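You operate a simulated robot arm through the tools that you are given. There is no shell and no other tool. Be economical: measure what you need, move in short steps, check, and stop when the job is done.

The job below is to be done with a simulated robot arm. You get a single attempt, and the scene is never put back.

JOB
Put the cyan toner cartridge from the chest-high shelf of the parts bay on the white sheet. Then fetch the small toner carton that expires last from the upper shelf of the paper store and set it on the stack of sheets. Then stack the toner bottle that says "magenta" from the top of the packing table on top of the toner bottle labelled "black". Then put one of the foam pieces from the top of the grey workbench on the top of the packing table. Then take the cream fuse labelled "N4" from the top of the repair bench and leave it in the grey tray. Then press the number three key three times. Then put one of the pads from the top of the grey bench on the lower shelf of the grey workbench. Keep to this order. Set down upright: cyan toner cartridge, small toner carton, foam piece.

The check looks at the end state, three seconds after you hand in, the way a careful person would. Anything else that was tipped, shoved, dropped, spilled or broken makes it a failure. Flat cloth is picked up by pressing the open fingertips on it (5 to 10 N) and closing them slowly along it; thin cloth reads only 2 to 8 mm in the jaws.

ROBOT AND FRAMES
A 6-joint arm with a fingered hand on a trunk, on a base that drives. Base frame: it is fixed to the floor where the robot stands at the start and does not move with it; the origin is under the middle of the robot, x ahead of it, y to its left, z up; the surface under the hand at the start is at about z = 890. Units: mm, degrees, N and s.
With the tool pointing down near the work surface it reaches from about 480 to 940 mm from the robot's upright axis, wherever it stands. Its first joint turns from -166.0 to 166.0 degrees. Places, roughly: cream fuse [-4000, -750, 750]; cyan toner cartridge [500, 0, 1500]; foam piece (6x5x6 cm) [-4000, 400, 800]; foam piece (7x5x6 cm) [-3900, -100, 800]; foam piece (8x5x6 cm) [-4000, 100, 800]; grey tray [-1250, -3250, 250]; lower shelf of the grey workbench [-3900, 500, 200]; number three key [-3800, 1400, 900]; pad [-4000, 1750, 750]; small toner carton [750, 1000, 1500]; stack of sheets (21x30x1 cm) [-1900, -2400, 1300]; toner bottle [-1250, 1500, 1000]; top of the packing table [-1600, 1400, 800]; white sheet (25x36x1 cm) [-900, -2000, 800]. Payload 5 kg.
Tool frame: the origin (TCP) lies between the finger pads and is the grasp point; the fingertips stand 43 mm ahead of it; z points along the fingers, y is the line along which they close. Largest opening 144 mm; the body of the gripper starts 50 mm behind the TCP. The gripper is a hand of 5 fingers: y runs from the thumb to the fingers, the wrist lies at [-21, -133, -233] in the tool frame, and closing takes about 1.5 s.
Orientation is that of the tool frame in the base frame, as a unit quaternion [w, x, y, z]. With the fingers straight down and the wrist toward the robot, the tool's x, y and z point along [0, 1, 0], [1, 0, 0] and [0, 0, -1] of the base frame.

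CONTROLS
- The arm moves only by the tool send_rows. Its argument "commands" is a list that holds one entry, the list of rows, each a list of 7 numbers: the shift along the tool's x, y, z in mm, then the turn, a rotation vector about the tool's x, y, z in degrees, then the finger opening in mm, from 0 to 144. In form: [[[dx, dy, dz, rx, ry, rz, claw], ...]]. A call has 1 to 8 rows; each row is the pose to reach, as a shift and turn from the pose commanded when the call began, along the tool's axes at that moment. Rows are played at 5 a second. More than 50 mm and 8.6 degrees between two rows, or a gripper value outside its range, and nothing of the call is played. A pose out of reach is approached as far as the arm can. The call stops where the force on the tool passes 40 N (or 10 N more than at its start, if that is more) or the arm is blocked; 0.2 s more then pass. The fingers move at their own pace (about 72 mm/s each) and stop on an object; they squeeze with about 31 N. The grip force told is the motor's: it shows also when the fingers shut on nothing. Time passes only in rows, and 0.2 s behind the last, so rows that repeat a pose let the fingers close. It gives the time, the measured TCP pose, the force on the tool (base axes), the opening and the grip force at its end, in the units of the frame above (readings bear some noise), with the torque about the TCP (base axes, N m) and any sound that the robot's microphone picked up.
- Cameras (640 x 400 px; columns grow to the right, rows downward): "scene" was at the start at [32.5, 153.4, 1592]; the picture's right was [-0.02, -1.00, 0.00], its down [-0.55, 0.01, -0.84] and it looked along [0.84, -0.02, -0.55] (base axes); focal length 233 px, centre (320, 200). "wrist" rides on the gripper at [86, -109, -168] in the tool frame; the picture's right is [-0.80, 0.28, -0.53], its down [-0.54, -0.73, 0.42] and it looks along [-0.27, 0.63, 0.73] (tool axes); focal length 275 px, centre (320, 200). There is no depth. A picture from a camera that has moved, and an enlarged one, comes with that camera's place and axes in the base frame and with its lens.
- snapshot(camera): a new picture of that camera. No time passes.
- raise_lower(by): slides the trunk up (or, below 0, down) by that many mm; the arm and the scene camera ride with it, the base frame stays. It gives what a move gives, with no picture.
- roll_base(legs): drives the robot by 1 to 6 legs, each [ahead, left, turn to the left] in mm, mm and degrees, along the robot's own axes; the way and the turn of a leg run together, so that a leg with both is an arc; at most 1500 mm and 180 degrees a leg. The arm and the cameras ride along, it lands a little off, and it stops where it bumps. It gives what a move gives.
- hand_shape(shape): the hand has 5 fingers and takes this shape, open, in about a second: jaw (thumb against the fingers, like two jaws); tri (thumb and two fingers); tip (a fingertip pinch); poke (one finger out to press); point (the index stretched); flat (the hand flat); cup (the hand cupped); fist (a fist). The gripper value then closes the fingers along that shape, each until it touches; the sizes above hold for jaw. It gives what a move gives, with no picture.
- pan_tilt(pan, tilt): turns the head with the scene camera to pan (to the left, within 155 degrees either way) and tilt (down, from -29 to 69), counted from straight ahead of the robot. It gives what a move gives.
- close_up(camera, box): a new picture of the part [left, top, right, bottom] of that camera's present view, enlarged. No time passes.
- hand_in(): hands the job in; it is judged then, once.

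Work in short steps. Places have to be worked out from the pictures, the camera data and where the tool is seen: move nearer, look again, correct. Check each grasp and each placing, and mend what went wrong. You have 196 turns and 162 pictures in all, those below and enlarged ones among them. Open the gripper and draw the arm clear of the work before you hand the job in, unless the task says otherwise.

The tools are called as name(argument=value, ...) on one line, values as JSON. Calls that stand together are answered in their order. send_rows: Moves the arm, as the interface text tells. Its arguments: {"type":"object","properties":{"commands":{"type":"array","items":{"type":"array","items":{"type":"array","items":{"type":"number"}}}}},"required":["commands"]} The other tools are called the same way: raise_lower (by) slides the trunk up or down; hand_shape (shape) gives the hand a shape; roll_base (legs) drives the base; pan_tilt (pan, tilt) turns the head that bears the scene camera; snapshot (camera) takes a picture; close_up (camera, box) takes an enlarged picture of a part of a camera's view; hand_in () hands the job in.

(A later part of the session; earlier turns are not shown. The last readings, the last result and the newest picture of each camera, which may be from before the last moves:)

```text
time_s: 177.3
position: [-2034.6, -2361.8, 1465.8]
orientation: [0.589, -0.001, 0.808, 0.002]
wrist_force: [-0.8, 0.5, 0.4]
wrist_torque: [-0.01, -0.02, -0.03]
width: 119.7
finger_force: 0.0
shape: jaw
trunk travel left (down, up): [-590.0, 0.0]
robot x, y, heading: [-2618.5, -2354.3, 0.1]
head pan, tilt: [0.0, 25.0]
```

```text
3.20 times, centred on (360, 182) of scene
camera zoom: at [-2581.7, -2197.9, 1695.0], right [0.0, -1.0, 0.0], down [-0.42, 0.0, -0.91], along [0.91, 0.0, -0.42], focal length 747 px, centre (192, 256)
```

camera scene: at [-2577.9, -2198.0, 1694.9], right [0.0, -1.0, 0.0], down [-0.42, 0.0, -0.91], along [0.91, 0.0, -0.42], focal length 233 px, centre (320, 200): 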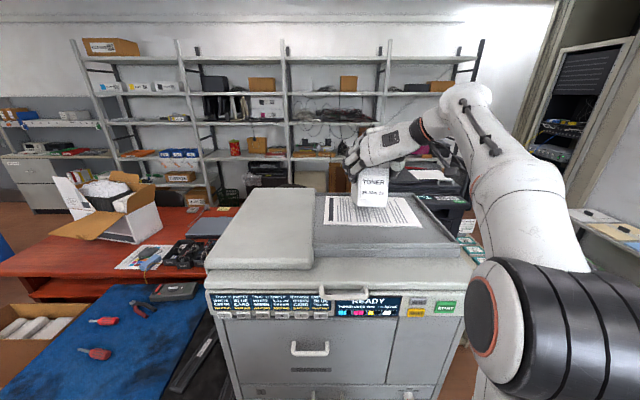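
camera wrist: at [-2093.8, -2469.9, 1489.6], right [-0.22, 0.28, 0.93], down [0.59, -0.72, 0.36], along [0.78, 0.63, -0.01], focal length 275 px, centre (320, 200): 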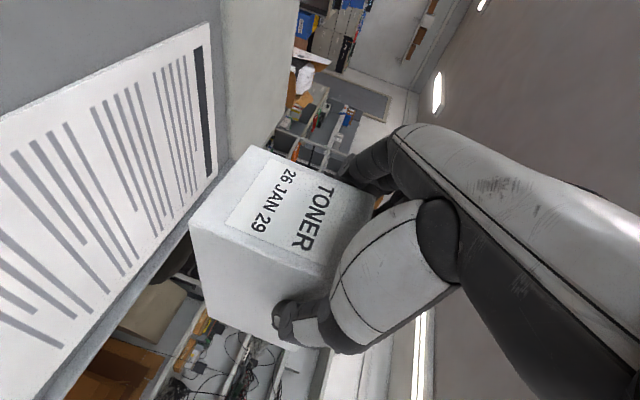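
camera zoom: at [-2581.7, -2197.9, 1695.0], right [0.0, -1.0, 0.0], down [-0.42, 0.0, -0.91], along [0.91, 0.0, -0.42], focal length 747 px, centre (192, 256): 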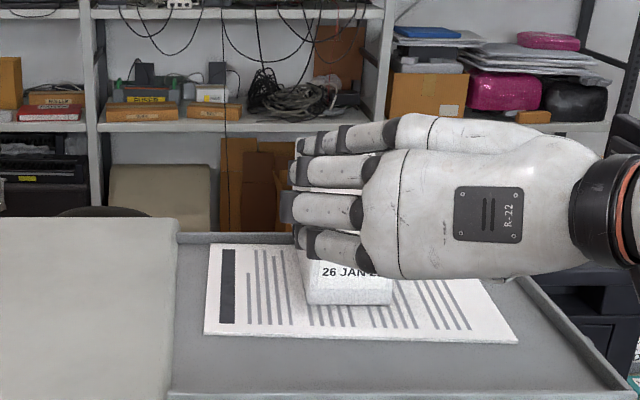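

Released. I back off and verify the carton from a clear view, then go north.

roll_base(legs=[[-280, 0, 0]])

close_up(camera="scene", box=[220, 130, 440, 268])

roll_base(legs=[[0, 1300, 0], [0, 1350, 0]])

pan_tilt(pan=50, tilt=25)

snapshot(camera="scene")

```text
time_s: 179.2
position: [-2309.9, -2362.4, 1466.3]
orientation: [0.59, -0.002, 0.807, 0.002]
wrist_force: [-0.7, -0.9, 0.3]
wrist_torque: [0.01, -0.01, 0.02]
width: 119.8
finger_force: 0.0
shape: jaw
trunk travel left (down, up): [-590.0, 0.0]
robot x, y, heading: [-2894.5, -2355.0, 0.2]
head pan, tilt: [0.0, 25.0]
```

```text
2.90 times, centred on (330, 199) of scene
camera zoom: at [-2858.6, -2198.8, 1695.1], right [0.0, -1.0, 0.0], down [-0.42, 0.0, -0.91], along [0.91, 0.0, -0.42], focal length 676 px, centre (291, 203)
```

zoom: 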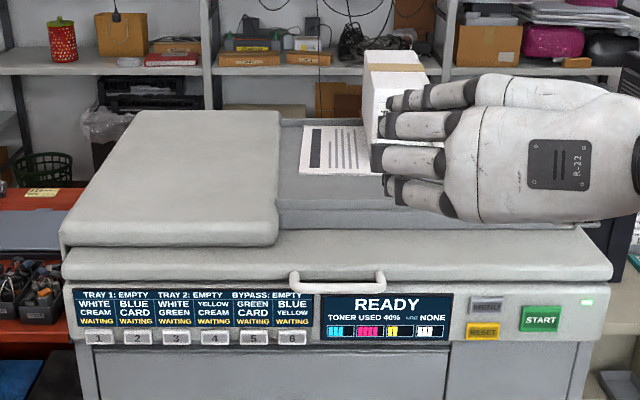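

```text
time_s: 192.1
position: [-2391.9, 300.7, 1465.6]
orientation: [0.59, -0.017, 0.807, 0.014]
wrist_force: [-0.5, -0.1, -0.4]
wrist_torque: [-0.02, 0.01, -0.04]
width: 119.6
finger_force: 0.1
shape: jaw
trunk travel left (down, up): [-590.0, 0.0]
robot x, y, heading: [-2974.5, 283.3, 2.2]
head pan, tilt: [0.0, 25.0]
```

```text
time_s: 193.3
position: [-2391.1, 301.6, 1465.5]
orientation: [0.59, -0.017, 0.807, 0.013]
wrist_force: [0.3, -0.2, 0.2]
wrist_torque: [-0.03, -0.01, -0.01]
width: 119.6
finger_force: 0.1
shape: jaw
trunk travel left (down, up): [-590.0, 0.0]
robot x, y, heading: [-2974.8, 285.8, 2.3]
head pan, tilt: [50.0, 25.0]
```

```text
93 pictures are left
camera scene: at [-2981.6, 512.3, 1695.0], right [0.79, -0.61, 0.0], down [-0.26, -0.33, -0.91], along [0.55, 0.72, -0.42], focal length 233 px, centre (320, 200)
```

scene: 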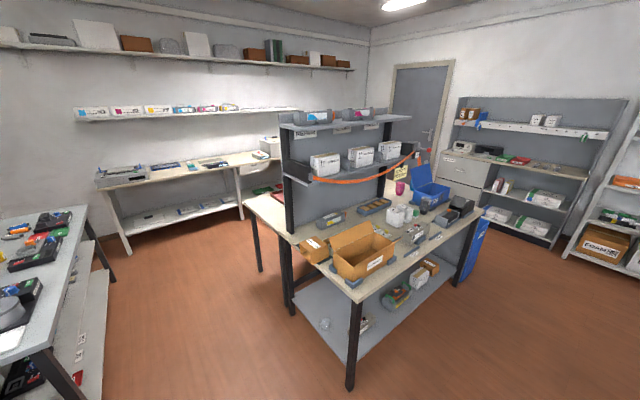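

Carton stands on the stack. Now the packing table: I zoom in to find the toner bottles.

close_up(camera="scene", box=[260, 100, 500, 250])

```text
2.67 times, centred on (380, 175) of scene
camera zoom: at [-2981.6, 512.3, 1695.0], right [0.79, -0.61, 0.0], down [-0.26, -0.33, -0.91], along [0.55, 0.72, -0.42], focal length 622 px, centre (160, 267)
```

zoom: 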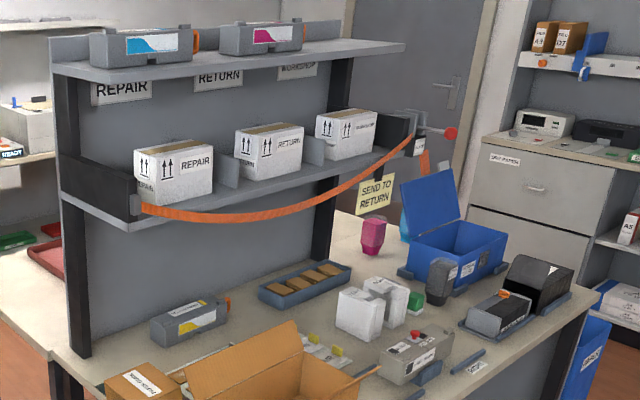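

Coloured bottles stand at the east side: pink near (-1200,1640), cyan near (-1026,1638), beyond the bins. I'll go round to the north-east corner (~(-520,2080)). First along the corridor, then north.

roll_base(legs=[[0, 0, -2.3], [1000, 0, 0], [1050, 0, 0], [0, 0, 90], [0, -850, 0]])

pan_tilt(pan=30, tilt=40)

snapshot(camera="scene")

```text
time_s: 211.9
position: [-85.6, 925.5, 1466.2]
orientation: [-0.403, 0.589, -0.552, -0.431]
wrist_force: [0.3, 0.2, 0.2]
wrist_torque: [-0.01, -0.02, 0.0]
width: 119.7
finger_force: 0.1
shape: jaw
trunk travel left (down, up): [-590.0, 0.0]
robot x, y, heading: [-58.0, 342.6, 93.6]
head pan, tilt: [50.0, 25.0]
```

```text
time_s: 212.8
position: [-85.0, 925.5, 1466.4]
orientation: [-0.403, 0.589, -0.552, -0.431]
wrist_force: [0.1, -0.1, -1.0]
wrist_torque: [-0.03, -0.02, -0.02]
width: 119.7
finger_force: 0.1
shape: jaw
trunk travel left (down, up): [-590.0, 0.0]
robot x, y, heading: [-59.2, 344.9, 93.4]
head pan, tilt: [30.0, 40.0]
```

```text
91 pictures are left
camera scene: at [-253.6, 343.2, 1671.8], right [0.83, 0.55, 0.0], down [0.36, -0.54, -0.77], along [-0.42, 0.64, -0.64], focal length 233 px, centre (320, 200)
```

scene: 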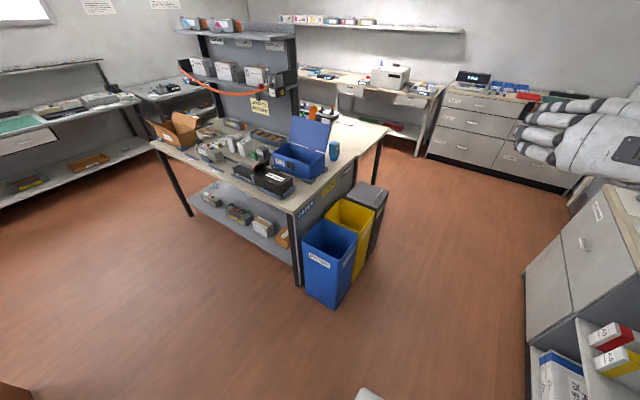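

Clear path north. I drive up past the bins and turn to face the table's north-east corner.

roll_base(legs=[[0, 0, -3.4], [900, 0, 0], [830, 0, 0], [0, 0, 90], [350, 0, 0]])

pan_tilt(pan=30, tilt=35)

snapshot(camera="scene")

```text
time_s: 227.8
position: [-1017.0, 2102.0, 1464.8]
orientation: [0.0, 0.808, 0.0, -0.59]
wrist_force: [-0.9, -0.5, -0.8]
wrist_torque: [-0.03, -0.02, -0.02]
width: 119.8
finger_force: 0.1
shape: jaw
trunk travel left (down, up): [-590.0, 0.0]
robot x, y, heading: [-432.9, 2089.5, 179.9]
head pan, tilt: [30.0, 40.0]
```

```text
time_s: 228.4
position: [-1015.0, 2102.4, 1464.0]
orientation: [0.001, 0.808, -0.001, -0.59]
wrist_force: [0.4, -0.4, -0.1]
wrist_torque: [-0.03, 0.04, -0.02]
width: 119.7
finger_force: 0.1
shape: jaw
trunk travel left (down, up): [-590.0, 0.0]
robot x, y, heading: [-428.3, 2091.4, 180.0]
head pan, tilt: [30.0, 35.0]
```

```text
90 pictures are left
camera scene: at [-445.7, 1890.8, 1679.2], right [-0.5, 0.87, 0.0], down [0.5, 0.29, -0.82], along [-0.71, -0.41, -0.57], focal length 233 px, centre (320, 200)
```

scene: 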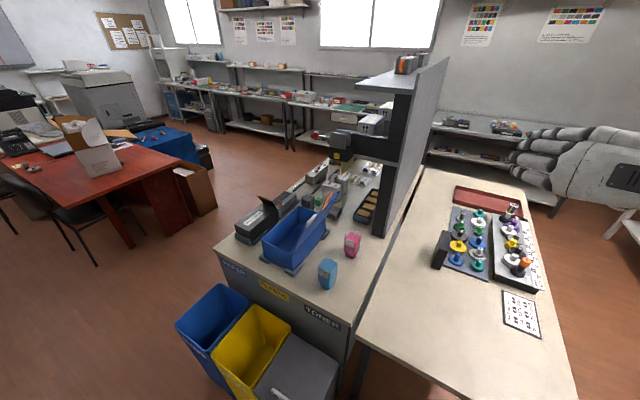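

Now the cyan and pink bottles are clearly in view. I zoom in to read labels and look for the third one.

close_up(camera="scene", box=[290, 180, 450, 280])

close_up(camera="scene", box=[220, 130, 420, 255])

```text
4.00 times, centred on (370, 230) of scene
camera zoom: at [-445.7, 1890.8, 1679.2], right [-0.5, 0.87, 0.0], down [0.5, 0.29, -0.82], along [-0.71, -0.41, -0.57], focal length 934 px, centre (120, 80)
```

zoom: 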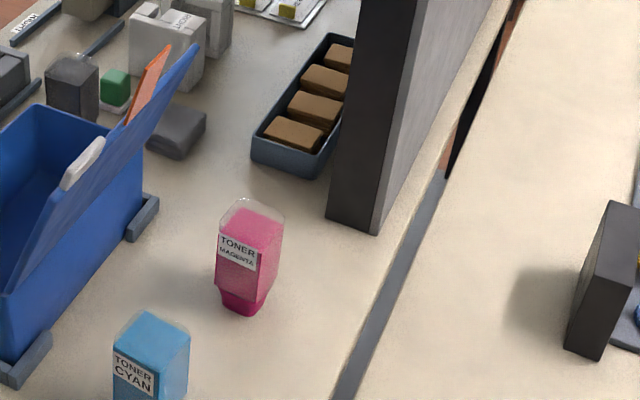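

```text
3.20 times, centred on (320, 192) of scene
camera zoom: at [-445.7, 1890.8, 1679.2], right [-0.5, 0.87, 0.0], down [0.5, 0.29, -0.82], along [-0.71, -0.41, -0.57], focal length 747 px, centre (320, 224)
```

zoom: 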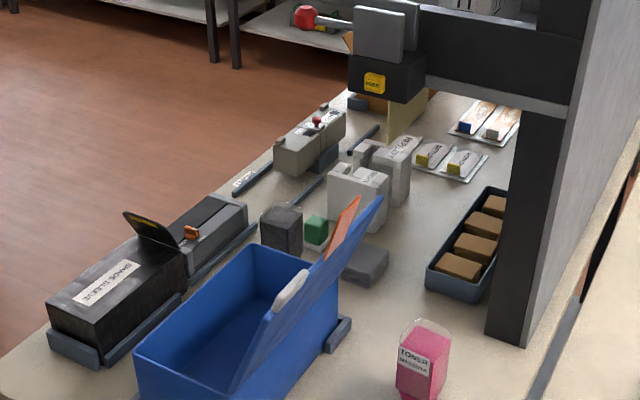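

Magenta bottle base ≈(-1143,1648), table z≈850; its faces are turned ≈16°. The dark one at ≈(-1377,1275) should be "black". I'll grasp magenta with a 55° pitched hand pointing azimuth 164°, starting with a pre-position above it.

send_rows(commands=[[[27, 34, 12, 1.6, 4.6, 1.2, 120], [55, 68, 24, 3.3, 9.2, 2.4, 120], [82, 102, 37, 4.9, 13.8, 3.6, 120], [110, 137, 49, 6.5, 18.4, 4.8, 120], [137, 171, 61, 8.2, 23, 6, 120], [165, 205, 73, 9.8, 27.6, 7.3, 120], [192, 239, 86, 11.5, 32.2, 8.5, 120], [220, 273, 98, 13.1, 36.8, 9.7, 120]]])

send_rows(commands=[[[22, 34, 21, 0, 0, 0, 120], [45, 67, 42, 0, 0, 0, 120], [67, 101, 63, 0, 0, 0, 120], [90, 135, 84, 0, 0, 0, 120], [112, 168, 105, 0, 0, 0, 120], [135, 202, 125, 0, 0, 0, 120], [135, 202, 125, 0, 0, 0, 120]]])

snapshot(camera="scene")

snapshot(camera="wrist")

```text
time_s: 230.2
position: [-1040.5, 1827.7, 1225.2]
orientation: [-0.041, 0.944, -0.133, -0.3]
wrist_force: [-1.3, -0.7, -0.5]
wrist_torque: [-0.01, -0.03, -0.03]
width: 120.0
finger_force: 0.1
shape: jaw
trunk travel left (down, up): [-590.0, 0.0]
robot x, y, heading: [-432.5, 2088.3, 179.9]
head pan, tilt: [30.0, 35.0]
```

```text
time_s: 231.8
position: [-1072.5, 1639.8, 1060.2]
orientation: [-0.016, 0.941, -0.132, -0.31]
wrist_force: [0.6, 0.2, -0.1]
wrist_torque: [-0.02, 0.01, 0.01]
width: 119.9
finger_force: 0.1
shape: jaw
out of reach, approached as far as the arm can: row 5, 6
trunk travel left (down, up): [-590.0, 0.0]
robot x, y, heading: [-432.1, 2092.6, 179.7]
head pan, tilt: [30.0, 35.0]
```

```text
87 pictures are left
camera scene: at [-446.0, 1890.5, 1679.2], right [-0.5, 0.87, 0.0], down [0.5, 0.29, -0.82], along [-0.71, -0.41, -0.57], focal length 233 px, centre (320, 200)
```

scene: 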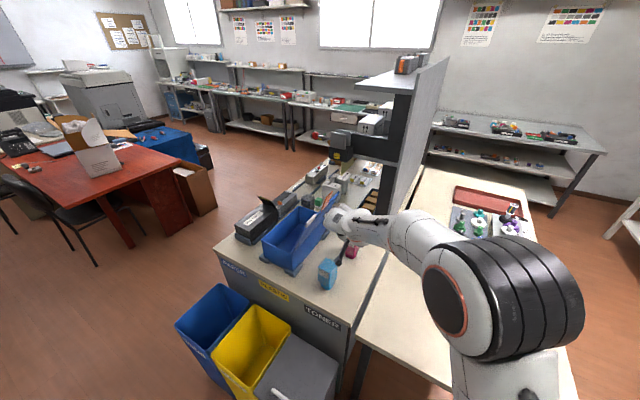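

```text
86 pictures are left
camera wrist: at [-880.2, 1704.9, 1139.2], right [-0.38, -0.14, 0.92], down [-0.48, 0.88, -0.06], along [-0.79, -0.46, -0.4], focal length 275 px, centre (320, 200)
```

wrist: 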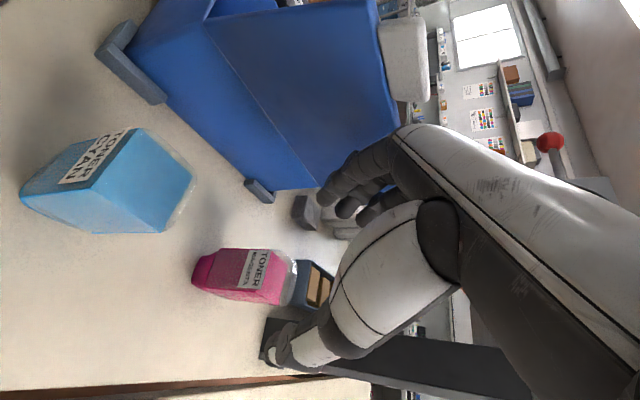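

Hand is in pose, ~80 mm short in x; the bottle from the wrist view is at ≈(-1150,1645), top ≈965. Driving ahead 78 mm puts the TCP above it, and the trunk can then lower it straight down.

roll_base(legs=[[78, 0, 0]])

snapshot(camera="wrist")

close_up(camera="scene", box=[270, 180, 430, 280])

```text
time_s: 232.9
position: [-1151.4, 1640.7, 1059.2]
orientation: [-0.016, 0.941, -0.133, -0.311]
wrist_force: [-1.0, 0.6, -0.1]
wrist_torque: [-0.01, -0.04, 0.0]
width: 119.7
finger_force: 0.2
shape: jaw
trunk travel left (down, up): [-590.0, 0.0]
robot x, y, heading: [-507.1, 2094.7, 179.8]
head pan, tilt: [30.0, 35.0]
```

```text
85 pictures are left
camera wrist: at [-960.1, 1705.9, 1139.0], right [-0.38, -0.14, 0.91], down [-0.48, 0.88, -0.06], along [-0.79, -0.46, -0.4], focal length 275 px, centre (320, 200)
```

wrist: 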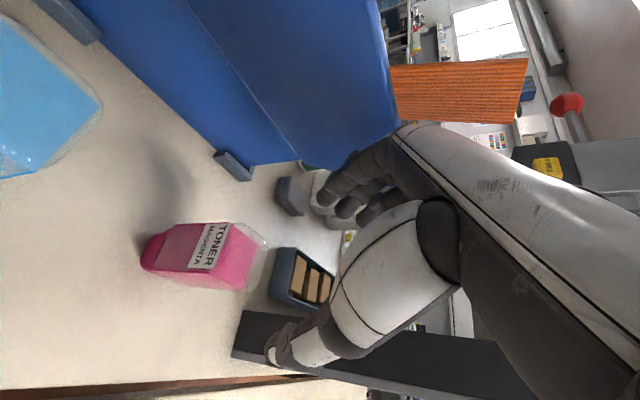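

```text
4.00 times, centred on (350, 230) of scene
camera zoom: at [-526.0, 1890.9, 1679.2], right [-0.5, 0.87, 0.0], down [0.5, 0.28, -0.82], along [-0.71, -0.41, -0.57], focal length 934 px, centre (200, 80)
```

zoom: 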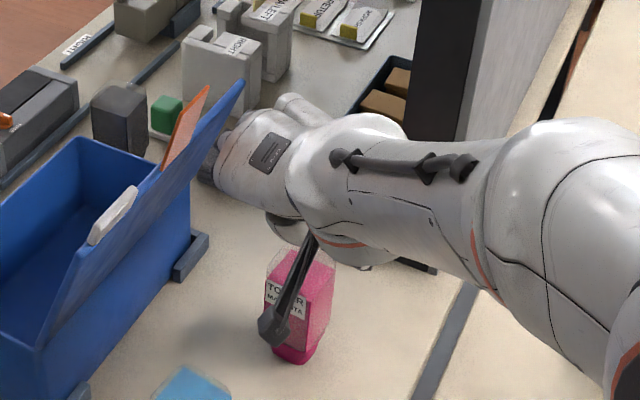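

TCP is right above the bottle (≈(-1152,1645), top ≈990). I lower the trunk 85 mm.

raise_lower(by=-85)

snapshot(camera="wrist")

close_up(camera="scene", box=[270, 160, 430, 260])

```text
time_s: 234.1
position: [-1150.9, 1640.3, 976.3]
orientation: [-0.016, 0.941, -0.132, -0.31]
wrist_force: [0.3, -0.3, 0.3]
wrist_torque: [-0.01, -0.01, -0.02]
width: 119.9
finger_force: 0.1
shape: jaw
trunk travel left (down, up): [-505.0, 85.0]
robot x, y, heading: [-506.8, 2089.8, 179.8]
head pan, tilt: [30.0, 35.0]
```

```text
83 pictures are left
camera wrist: at [-959.3, 1706.0, 1054.6], right [-0.38, -0.14, 0.91], down [-0.48, 0.88, -0.06], along [-0.79, -0.46, -0.4], focal length 275 px, centre (320, 200)
```

wrist: 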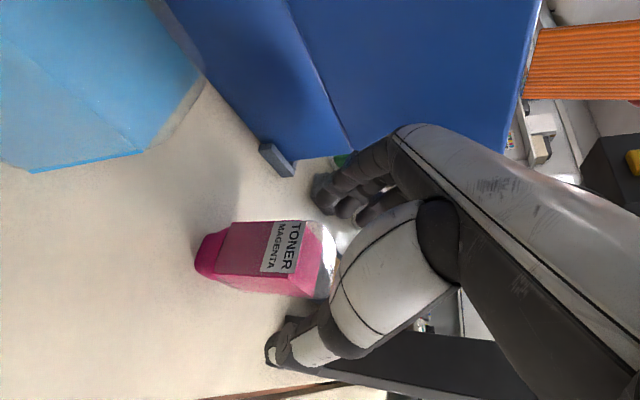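

```text
4.00 times, centred on (350, 210) of scene
camera zoom: at [-524.7, 1891.1, 1594.3], right [-0.5, 0.87, 0.0], down [0.5, 0.28, -0.82], along [-0.71, -0.41, -0.57], focal length 934 px, centre (200, 160)
```

zoom: 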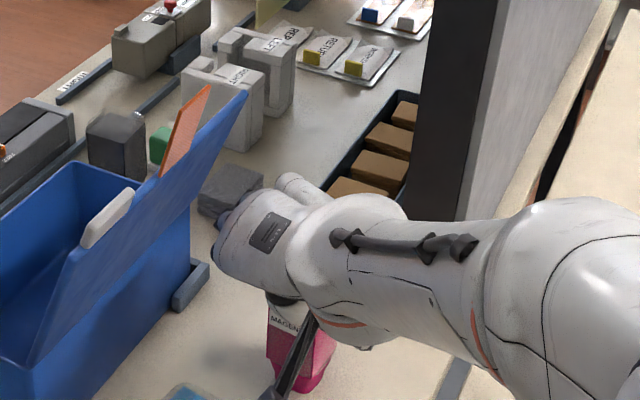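

The bottle lies between thumb and fingers but only its top reaches the TCP. I lower 32 mm more.

raise_lower(by=-32)

snapshot(camera="wrist")

```text
time_s: 234.8
position: [-1150.1, 1642.2, 944.7]
orientation: [-0.017, 0.941, -0.132, -0.311]
wrist_force: [1.5, 0.1, 0.4]
wrist_torque: [-0.01, 0.05, -0.05]
width: 120.0
finger_force: 0.0
shape: jaw
trunk travel left (down, up): [-473.0, 117.0]
robot x, y, heading: [-513.4, 2093.4, 179.7]
head pan, tilt: [30.0, 35.0]
```

```text
81 pictures are left
camera wrist: at [-959.2, 1706.0, 1022.5], right [-0.38, -0.14, 0.91], down [-0.48, 0.88, -0.06], along [-0.79, -0.46, -0.4], focal length 275 px, centre (320, 200)
```

wrist: 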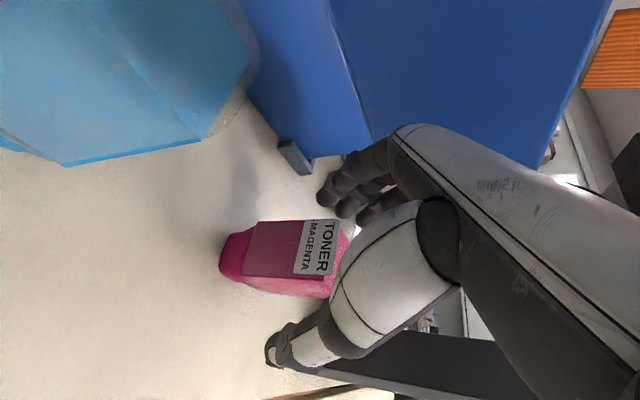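

Good placement around the upper body. I close.

send_rows(commands=[[[0, 0, 0, 0, 0, 0, 80], [0, 0, 0, 0, 0, 0, 60], [0, 0, 0, 0, 0, 0, 45], [0, 0, 0, 0, 0, 0, 30], [0, 0, 0, 0, 0, 0, 20], [0, 0, 0, 0, 0, 0, 20], [0, 0, 0, 0, 0, 0, 20]]])

snapshot(camera="wrist")

```text
time_s: 236.4
position: [-1150.5, 1640.9, 943.9]
orientation: [-0.016, 0.941, -0.132, -0.311]
wrist_force: [0.1, 0.7, 0.1]
wrist_torque: [0.12, -0.03, 0.0]
width: 58.3
finger_force: 31.6
shape: jaw
trunk travel left (down, up): [-473.0, 117.0]
robot x, y, heading: [-509.7, 2090.8, 179.9]
head pan, tilt: [30.0, 35.0]
```

```text
80 pictures are left
camera wrist: at [-959.3, 1706.0, 1022.4], right [-0.38, -0.14, 0.91], down [-0.48, 0.88, -0.06], along [-0.79, -0.46, -0.4], focal length 275 px, centre (320, 200)
```

wrist: 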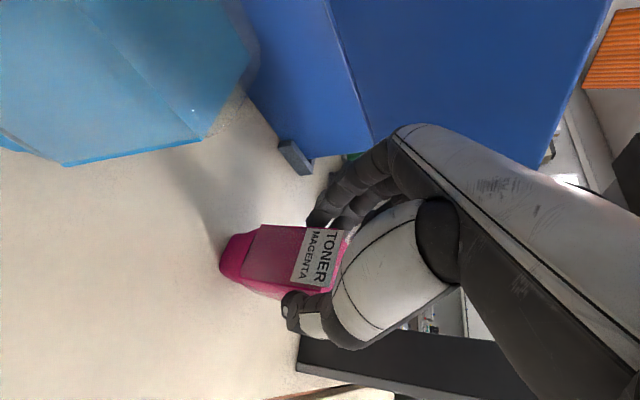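

Gripped (58 mm). I raise the trunk fully, then lift the arm another 130 mm to clear the cyan bottle.

raise_lower(by=117)

send_rows(commands=[[[-19, 2, -26, 0, 0, 0, 20], [-38, 3, -52, 0, 0, 0, 20], [-57, 5, -78, 0, 0, 0, 20], [-76, 6, -105, 0, 0, 0, 20], [-76, 6, -105, 0, 0, 0, 20]]])

snapshot(camera="scene")

```text
time_s: 237.9
position: [-1151.0, 1641.1, 1060.0]
orientation: [-0.016, 0.941, -0.132, -0.312]
wrist_force: [-0.2, -0.4, -1.8]
wrist_torque: [0.01, -0.06, -0.01]
width: 57.7
finger_force: 30.4
shape: jaw
trunk travel left (down, up): [-590.0, 0.0]
robot x, y, heading: [-510.7, 2092.8, 179.9]
head pan, tilt: [30.0, 35.0]
```

```text
time_s: 239.1
position: [-1150.1, 1640.8, 1192.4]
orientation: [-0.015, 0.941, -0.133, -0.311]
wrist_force: [0.3, 0.2, -2.4]
wrist_torque: [-0.03, -0.06, 0.01]
width: 58.1
finger_force: 30.9
shape: jaw
out of reach, approached as far as the arm can: row 1
trunk travel left (down, up): [-590.0, 0.0]
robot x, y, heading: [-511.5, 2092.9, 180.2]
head pan, tilt: [30.0, 35.0]
```

```text
79 pictures are left
camera scene: at [-525.3, 1891.0, 1679.2], right [-0.5, 0.87, 0.0], down [0.5, 0.28, -0.82], along [-0.71, -0.41, -0.57], focal length 233 px, centre (320, 200)
```

scene: 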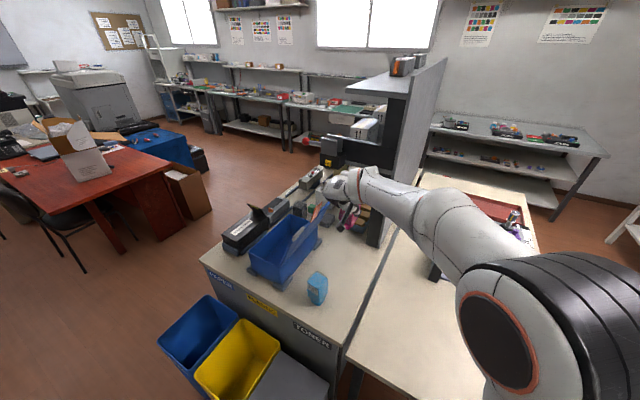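

Bottle held (≈0.2 kg). I back out, go south past the bins to the corridor, west to x≈-1300, and turn to face the table from the south.

roll_base(legs=[[-450, 0, 0], [0, 850, 0], [0, 840, 0], [1240, 0, 0], [0, 0, -90]])

pan_tilt(pan=0, tilt=35)

snapshot(camera="scene")

```text
time_s: 259.7
position: [-1740.1, 1047.5, 1193.0]
orientation: [0.233, -0.564, 0.764, 0.207]
wrist_force: [-0.5, -0.3, -1.7]
wrist_torque: [-0.08, 0.03, -0.01]
width: 57.8
finger_force: 30.9
shape: jaw
trunk travel left (down, up): [-590.0, 0.0]
robot x, y, heading: [-1302.4, 402.7, 89.1]
head pan, tilt: [30.0, 35.0]
```

```text
time_s: 260.7
position: [-1741.1, 1046.5, 1193.2]
orientation: [0.234, -0.565, 0.764, 0.205]
wrist_force: [0.0, -0.4, -1.3]
wrist_torque: [-0.1, 0.0, 0.01]
width: 57.7
finger_force: 30.9
shape: jaw
trunk travel left (down, up): [-590.0, 0.0]
robot x, y, heading: [-1304.5, 399.2, 88.7]
head pan, tilt: [0.0, 35.0]
```

```text
78 pictures are left
camera scene: at [-1453.5, 431.2, 1679.2], right [1.0, -0.02, 0.0], down [-0.01, -0.57, -0.82], along [0.02, 0.82, -0.57], focal length 233 px, centre (320, 200)
```

scene: 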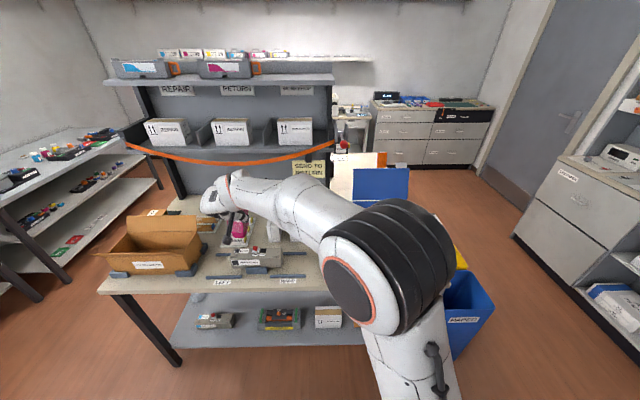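

The arm hides the black bottle from the head camera. I swing the hand right to x≈-1377, still at y≈1047, and use the wrist camera.

send_rows(commands=[[[-12, -44, 6, 0, 0, 0, 20], [-23, -87, 11, 0, 0, 0, 20], [-35, -131, 17, 0, 0, 0, 20], [-47, -174, 23, 0, 0, 0, 20], [-58, -218, 28, 0, 0, 0, 20], [-70, -261, 34, 0, 0, 0, 20], [-82, -305, 40, 0, 0, 0, 20], [-93, -348, 45, 0, 0, 0, 20]]])

snapshot(camera="wrist")

snapshot(camera="scene")

```text
time_s: 262.5
position: [-1377.8, 1046.6, 1193.1]
orientation: [0.233, -0.566, 0.764, 0.206]
wrist_force: [0.7, -0.6, -1.1]
wrist_torque: [-0.07, 0.02, 0.0]
width: 57.7
finger_force: 30.6
shape: jaw
trunk travel left (down, up): [-590.0, 0.0]
robot x, y, heading: [-1302.1, 400.0, 88.8]
head pan, tilt: [0.0, 35.0]
```

```text
77 pictures are left
camera wrist: at [-1315.5, 852.8, 1272.0], right [-0.14, 0.38, 0.91], down [0.89, 0.46, -0.06], along [-0.44, 0.8, -0.4], focal length 275 px, centre (320, 200)
```

wrist: 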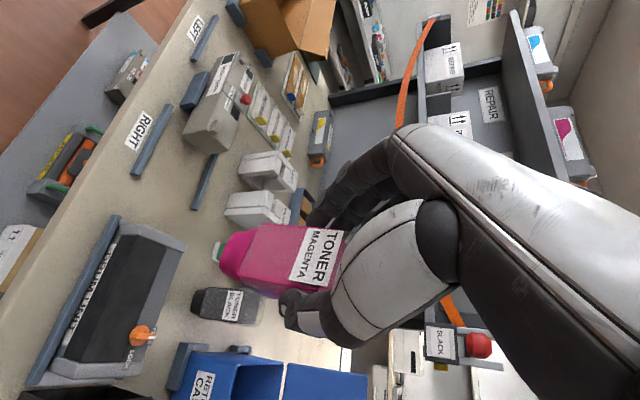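

```text
76 pictures are left
camera scene: at [-1452.5, 431.2, 1679.3], right [1.0, -0.02, 0.0], down [-0.01, -0.57, -0.82], along [0.02, 0.82, -0.57], focal length 233 px, centre (320, 200)
```

scene: 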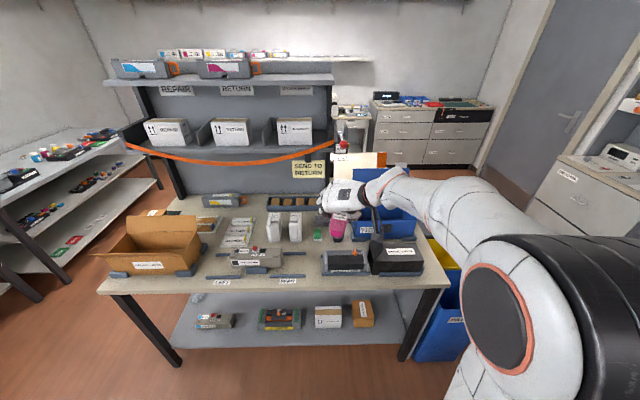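

"TONER BLACK" reads clearly; it stands at ≈(-1340,1268), top ≈980. The magenta base is ~(+9,+5) mm from the TCP. I drive 180 mm closer to get a better look before aligning.

roll_base(legs=[[180, 0, 0]])

snapshot(camera="wrist")

close_up(camera="scene", box=[260, 180, 420, 280])

```text
time_s: 264.0
position: [-1378.5, 1232.8, 1192.2]
orientation: [0.232, -0.568, 0.763, 0.207]
wrist_force: [-0.6, 1.0, -2.2]
wrist_torque: [-0.05, 0.01, 0.0]
width: 57.8
finger_force: 31.0
shape: jaw
trunk travel left (down, up): [-590.0, 0.0]
robot x, y, heading: [-1299.0, 584.5, 89.1]
head pan, tilt: [0.0, 35.0]
```

```text
75 pictures are left
camera wrist: at [-1315.9, 1040.3, 1271.6], right [-0.14, 0.38, 0.91], down [0.88, 0.47, -0.06], along [-0.45, 0.8, -0.4], focal length 275 px, centre (320, 200)
```

wrist: 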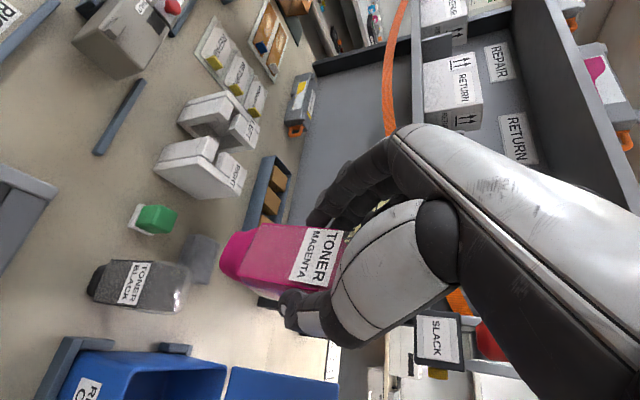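

```text
4.00 times, centred on (340, 230) of scene
camera zoom: at [-1449.9, 617.9, 1679.2], right [1.0, -0.02, 0.0], down [-0.01, -0.57, -0.82], along [0.01, 0.82, -0.57], focal length 934 px, centre (240, 80)
```

zoom: 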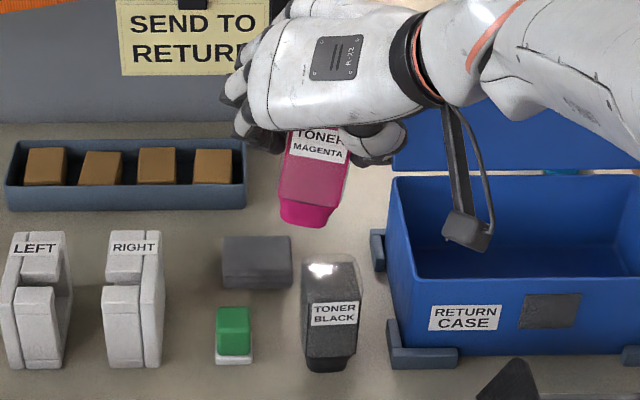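

Very clear: black axis ≈(-1344,1273), top ≈990. The magenta bottle hangs ~10° tilted (base forward). I pitch the hand 10° nose-down to make it upright and centre it above the black one.

send_rows(commands=[[[-11, -9, 8, 0, 3, 0, 20], [-23, -18, 15, 0, 6, 0, 20], [-34, -27, 23, 0, 10, 0, 20], [-34, -27, 23, 0, 10, 0, 20]]])

close_up(camera="wrist", box=[60, 150, 380, 350])

close_up(camera="scene", box=[260, 180, 420, 280])

```text
time_s: 265.0
position: [-1340.8, 1263.1, 1194.7]
orientation: [0.165, -0.583, 0.78, 0.156]
wrist_force: [0.9, 0.0, -1.8]
wrist_torque: [-0.02, 0.04, -0.02]
width: 57.8
finger_force: 31.2
shape: jaw
trunk travel left (down, up): [-590.0, 0.0]
robot x, y, heading: [-1298.5, 588.2, 89.1]
head pan, tilt: [0.0, 35.0]
```

```text
2.00 times, centred on (220, 250) of wrist
camera zoom: at [-1273.2, 1086.7, 1301.0], right [-0.1, 0.53, 0.84], down [0.87, 0.45, -0.18], along [-0.48, 0.72, -0.51], focal length 551 px, centre (520, 100)
```

zoom: 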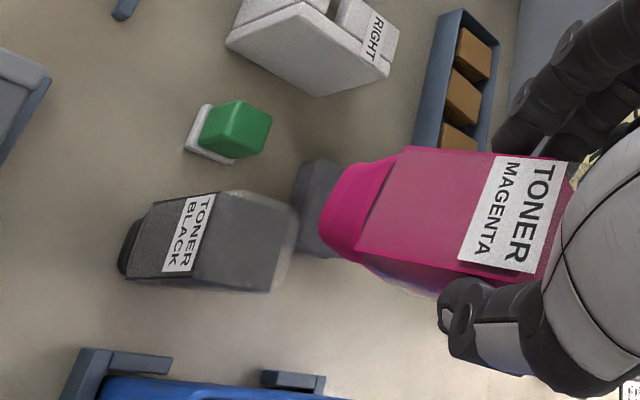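

```text
4.00 times, centred on (340, 230) of scene
camera zoom: at [-1449.9, 616.9, 1679.3], right [1.0, -0.02, 0.0], down [-0.01, -0.57, -0.82], along [0.01, 0.82, -0.57], focal length 934 px, centre (240, 80)
```

zoom: 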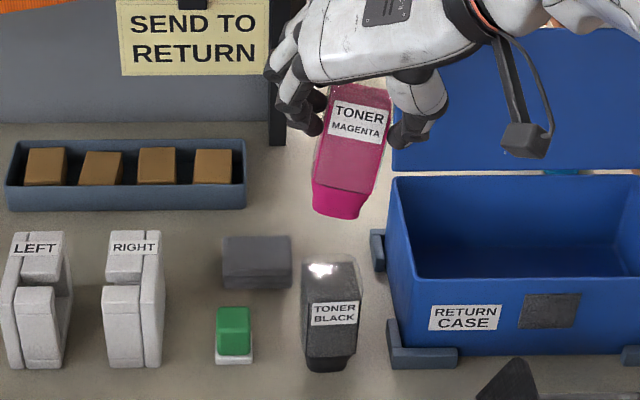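

Pitch looks right now, but the bottle leans ~6° east. I roll the hand 6° to correct it and shift the small offset.

send_rows(commands=[[[0, 4, 1, 2.7, 0, -1.3, 20], [-2, 8, 1, 5.4, 0, -2.7, 20], [-2, 8, 1, 5.4, 0, -2.7, 20]]])

close_up(camera="wrist", box=[60, 150, 380, 350])

close_up(camera="scene", box=[260, 180, 420, 280])

```text
time_s: 265.8
position: [-1347.8, 1268.4, 1194.2]
orientation: [0.197, -0.593, 0.772, 0.116]
wrist_force: [0.3, 0.1, -2.3]
wrist_torque: [-0.01, 0.0, 0.0]
width: 57.8
finger_force: 30.6
shape: jaw
trunk travel left (down, up): [-590.0, 0.0]
robot x, y, heading: [-1297.8, 585.9, 89.3]
head pan, tilt: [0.0, 35.0]
```

```text
2.00 times, centred on (220, 250) of wrist
camera zoom: at [-1290.4, 1095.1, 1312.7], right [-0.19, 0.55, 0.81], down [0.89, 0.45, -0.1], along [-0.42, 0.7, -0.57], focal length 551 px, centre (520, 100)
```

zoom: 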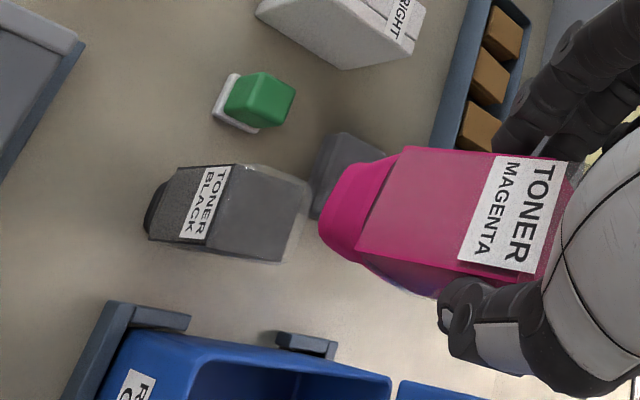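

```text
4.00 times, centred on (340, 230) of scene
camera zoom: at [-1449.8, 617.0, 1679.3], right [1.0, -0.02, 0.0], down [-0.01, -0.57, -0.82], along [0.01, 0.82, -0.57], focal length 934 px, centre (240, 80)
```

zoom: 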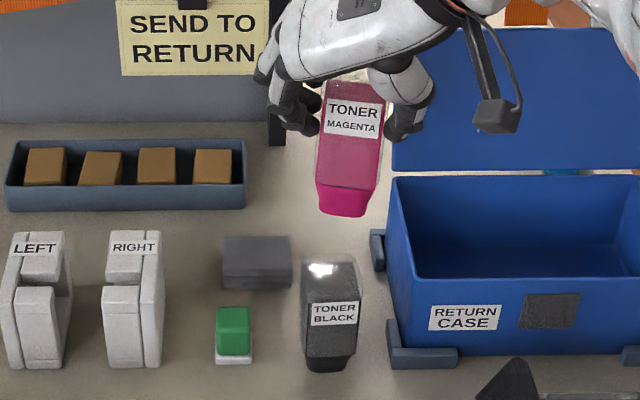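

Upright now, horizontally aligned within ~5 mm. I descend 60 mm slowly (with +5 mm in y), then look.

send_rows(commands=[[[4, 1, 11, 0, 0, 0, 20], [9, 2, 22, 0, 0, 0, 20], [13, 2, 33, 0, 0, 0, 20], [18, 3, 45, 0, 0, 0, 20], [22, 4, 56, 0, 0, 0, 20], [22, 4, 56, 0, 0, 0, 20]]])

close_up(camera="wrist", box=[60, 150, 380, 350])

close_up(camera="scene", box=[260, 180, 420, 280])

```text
time_s: 267.2
position: [-1350.4, 1275.5, 1134.1]
orientation: [0.197, -0.594, 0.771, 0.117]
wrist_force: [0.1, 0.4, -1.7]
wrist_torque: [-0.03, 0.02, -0.01]
width: 57.7
finger_force: 31.6
shape: jaw
trunk travel left (down, up): [-590.0, 0.0]
robot x, y, heading: [-1299.6, 587.1, 89.4]
head pan, tilt: [0.0, 35.0]
```

```text
2.00 times, centred on (220, 250) of wrist
camera zoom: at [-1291.8, 1101.1, 1252.4], right [-0.19, 0.55, 0.81], down [0.89, 0.45, -0.1], along [-0.42, 0.7, -0.57], focal length 551 px, centre (520, 100)
```

zoom: 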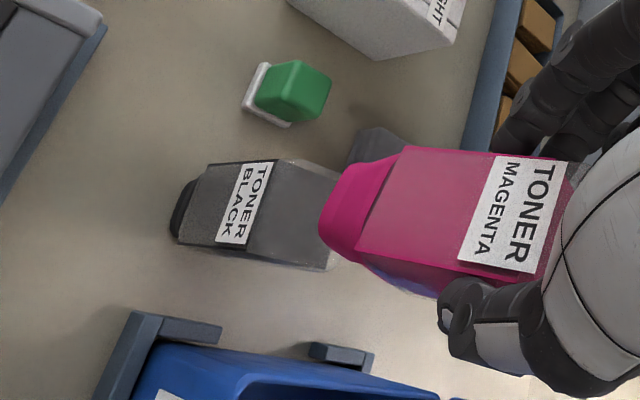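

```text
4.00 times, centred on (340, 230) of scene
camera zoom: at [-1449.9, 616.9, 1679.3], right [1.0, -0.02, 0.0], down [-0.01, -0.57, -0.82], along [0.01, 0.82, -0.57], focal length 934 px, centre (240, 80)
```

zoom: 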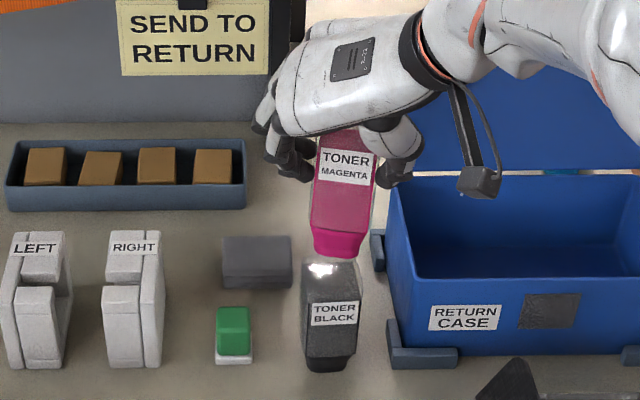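

Aligned within a few mm in both views. I descend slowly with a 3 mm westward trim, watching for contact.

send_rows(commands=[[[3, 3, 4, 0, 0, 0, 20], [4, 4, 7, 0, 0, 0, 20], [6, 4, 11, 0, 0, 0, 20], [7, 4, 14, 0, 0, 0, 20], [8, 4, 16, 0, 0, 0, 20], [8, 4, 16, 0, 0, 0, 20]]])

close_up(camera="scene", box=[300, 200, 380, 250])

```text
time_s: 268.6
position: [-1349.7, 1274.9, 1115.0]
orientation: [0.196, -0.593, 0.772, 0.116]
wrist_force: [-0.5, 0.0, -0.8]
wrist_torque: [-0.02, 0.02, -0.05]
width: 57.6
finger_force: 30.7
shape: jaw
trunk travel left (down, up): [-590.0, 0.0]
robot x, y, heading: [-1297.0, 583.8, 89.6]
head pan, tilt: [0.0, 35.0]
```

```text
8.00 times, centred on (340, 225) of scene
camera zoom: at [-1449.9, 616.9, 1679.3], right [1.0, -0.02, 0.0], down [-0.01, -0.57, -0.82], along [0.01, 0.82, -0.57], focal length 1867 px, centre (160, 0)
```

zoom: 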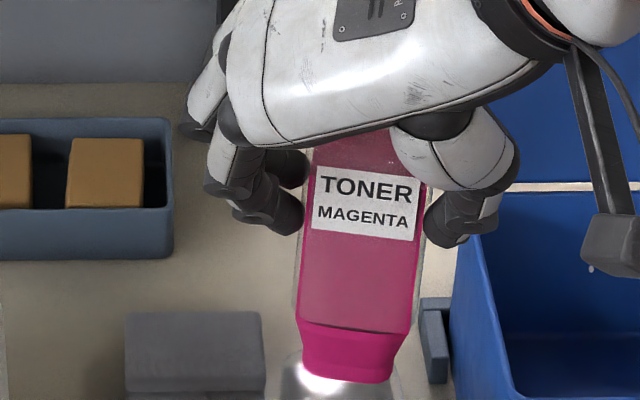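

Base sits right over the black top. Continue down in small steps.

send_rows(commands=[[[1, 0, 2, 0, 0, 0, 20], [2, 0, 4, 0, 0, 0, 20], [3, 0, 6, 0, 0, 0, 20], [4, 0, 8, 0, 0, 0, 20], [4, 0, 8, 0, 0, 0, 20]]])

close_up(camera="scene", box=[290, 205, 390, 268])

```text
time_s: 269.8
position: [-1351.0, 1274.2, 1107.6]
orientation: [0.195, -0.593, 0.772, 0.116]
wrist_force: [-0.1, 0.0, -0.9]
wrist_torque: [-0.07, 0.01, -0.01]
width: 57.8
finger_force: 31.1
shape: jaw
trunk travel left (down, up): [-590.0, 0.0]
robot x, y, heading: [-1298.2, 587.9, 89.2]
head pan, tilt: [0.0, 35.0]
```

```text
6.35 times, centred on (340, 236) of scene
camera zoom: at [-1449.9, 617.0, 1679.3], right [1.0, -0.02, 0.0], down [-0.01, -0.57, -0.82], along [0.01, 0.82, -0.57], focal length 1482 px, centre (193, -32)
```

zoom: 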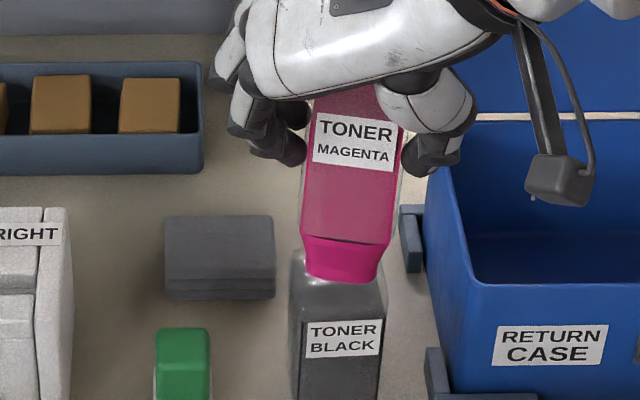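

Almost touching. A few more mm.

send_rows(commands=[[[1, 0, 2, 0, 0, 0, 20], [1.8, 0, 3.6, 0, 0, 0, 20], [2.6, 0, 5.4, 0, 0, 0, 20], [2.6, 0, 5.4, 0, 0, 0, 20]]])

```text
time_s: 270.8
position: [-1349.9, 1276.1, 1099.4]
orientation: [0.196, -0.594, 0.772, 0.116]
wrist_force: [0.0, -0.3, -1.6]
wrist_torque: [-0.01, 0.04, 0.02]
width: 57.6
finger_force: 30.7
shape: jaw
trunk travel left (down, up): [-590.0, 0.0]
robot x, y, heading: [-1300.8, 583.0, 89.3]
head pan, tilt: [0.0, 35.0]
```

Still no contact; continuing.

send_rows(commands=[[[0.9, 0, 1.8, 0, 0, 0, 20], [1.8, 0, 3.6, 0, 0, 0, 20], [2.6, 0, 5.4, 0, 0, 0, 20], [2.6, 0, 5.4, 0, 0, 0, 20]]])

close_up(camera="scene", box=[290, 205, 390, 268])

```text
time_s: 271.8
position: [-1350.0, 1275.3, 1094.1]
orientation: [0.197, -0.594, 0.772, 0.116]
wrist_force: [0.8, -0.3, -2.2]
wrist_torque: [-0.05, 0.0, 0.02]
width: 57.5
finger_force: 30.9
shape: jaw
trunk travel left (down, up): [-590.0, 0.0]
robot x, y, heading: [-1299.2, 589.7, 88.8]
head pan, tilt: [0.0, 35.0]
```

```text
6.35 times, centred on (340, 236) of scene
camera zoom: at [-1449.9, 616.9, 1679.3], right [1.0, -0.02, 0.0], down [-0.01, -0.57, -0.82], along [0.01, 0.82, -0.57], focal length 1482 px, centre (193, -32)
```

zoom: 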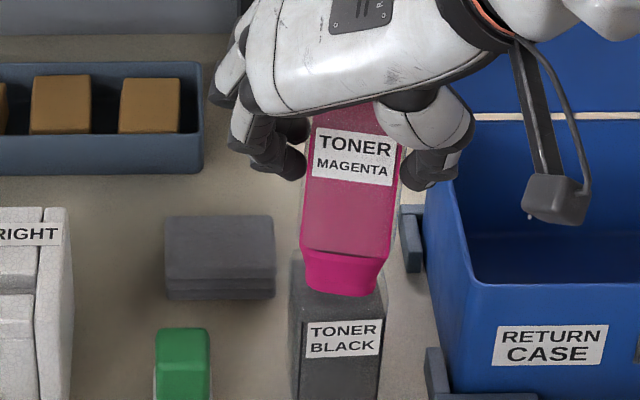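

close_up(camera="wrist", box=[100, 170, 340, 320])

```text
2.67 times, centred on (220, 245) of wrist
camera zoom: at [-1293.0, 1101.5, 1212.2], right [-0.19, 0.55, 0.81], down [0.89, 0.45, -0.1], along [-0.42, 0.7, -0.57], focal length 734 px, centre (587, 80)
```

zoom: 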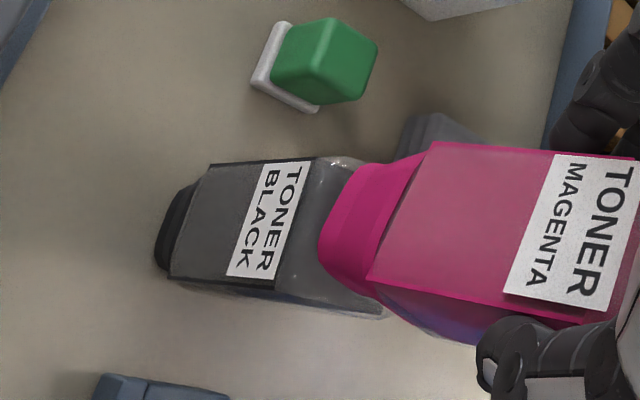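

Both views show the magenta cap's front edge ~12–15 mm south of the black bottle's front top edge, so it is too near. I raise 4 mm and move 18 mm north.

send_rows(commands=[[[-2, 0, -4, 0, 0, 0, 20], [-7, 2, -1, 0, 0, 0, 20], [-12, 3, 1, 0, 0, 0, 20], [-17, 4.6, 4, 0, 0, 0, 20], [-17, 4.6, 4, 0, 0, 0, 20]]])

close_up(camera="wrist", box=[100, 170, 340, 320])

close_up(camera="scene", box=[290, 205, 390, 268])

```text
time_s: 273.0
position: [-1350.1, 1292.6, 1096.8]
orientation: [0.196, -0.593, 0.772, 0.116]
wrist_force: [0.1, 0.0, -1.0]
wrist_torque: [-0.06, -0.04, 0.03]
width: 57.7
finger_force: 31.1
shape: jaw
trunk travel left (down, up): [-590.0, 0.0]
robot x, y, heading: [-1299.8, 585.7, 89.3]
head pan, tilt: [0.0, 35.0]
```

```text
2.67 times, centred on (220, 245) of wrist
camera zoom: at [-1292.2, 1119.0, 1215.8], right [-0.19, 0.55, 0.81], down [0.89, 0.45, -0.1], along [-0.42, 0.7, -0.57], focal length 734 px, centre (587, 80)
```

zoom: 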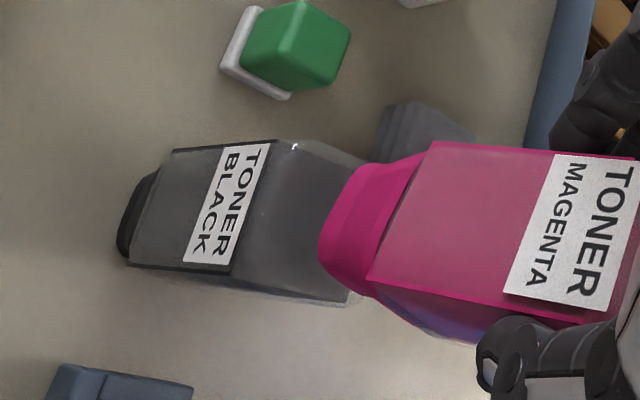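

```text
6.35 times, centred on (340, 236) of scene
camera zoom: at [-1449.9, 617.0, 1679.3], right [1.0, -0.02, 0.0], down [-0.01, -0.57, -0.82], along [0.01, 0.82, -0.57], focal length 1482 px, centre (193, -32)
```

zoom: 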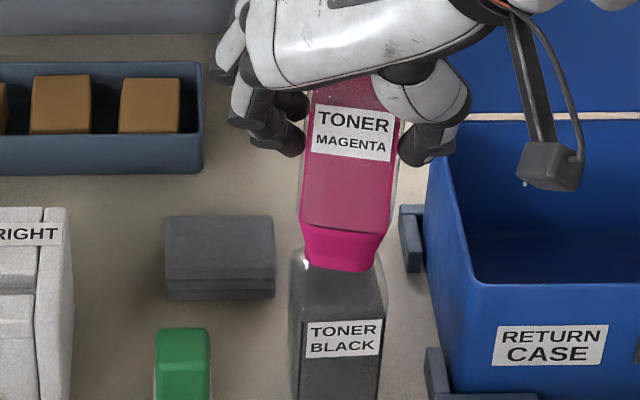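

Now the cap lies centrally over the black top in both views. Descend again.

send_rows(commands=[[[1, 0, 2, 0, 0, 0, 20], [1.8, 0, 3.6, 0, 0, 0, 20], [2.6, 0, 5.4, 0, 0, 0, 20], [3.5, 0, 7.2, 0, 0, 0, 20], [3.5, 0, 7.2, 0, 0, 0, 20]]])

```text
time_s: 274.2
position: [-1350.4, 1293.4, 1089.6]
orientation: [0.196, -0.593, 0.772, 0.116]
wrist_force: [-0.8, 0.4, -1.3]
wrist_torque: [-0.04, -0.01, 0.0]
width: 57.5
finger_force: 31.0
shape: jaw
trunk travel left (down, up): [-590.0, 0.0]
robot x, y, heading: [-1300.3, 584.8, 89.3]
head pan, tilt: [0.0, 35.0]
```

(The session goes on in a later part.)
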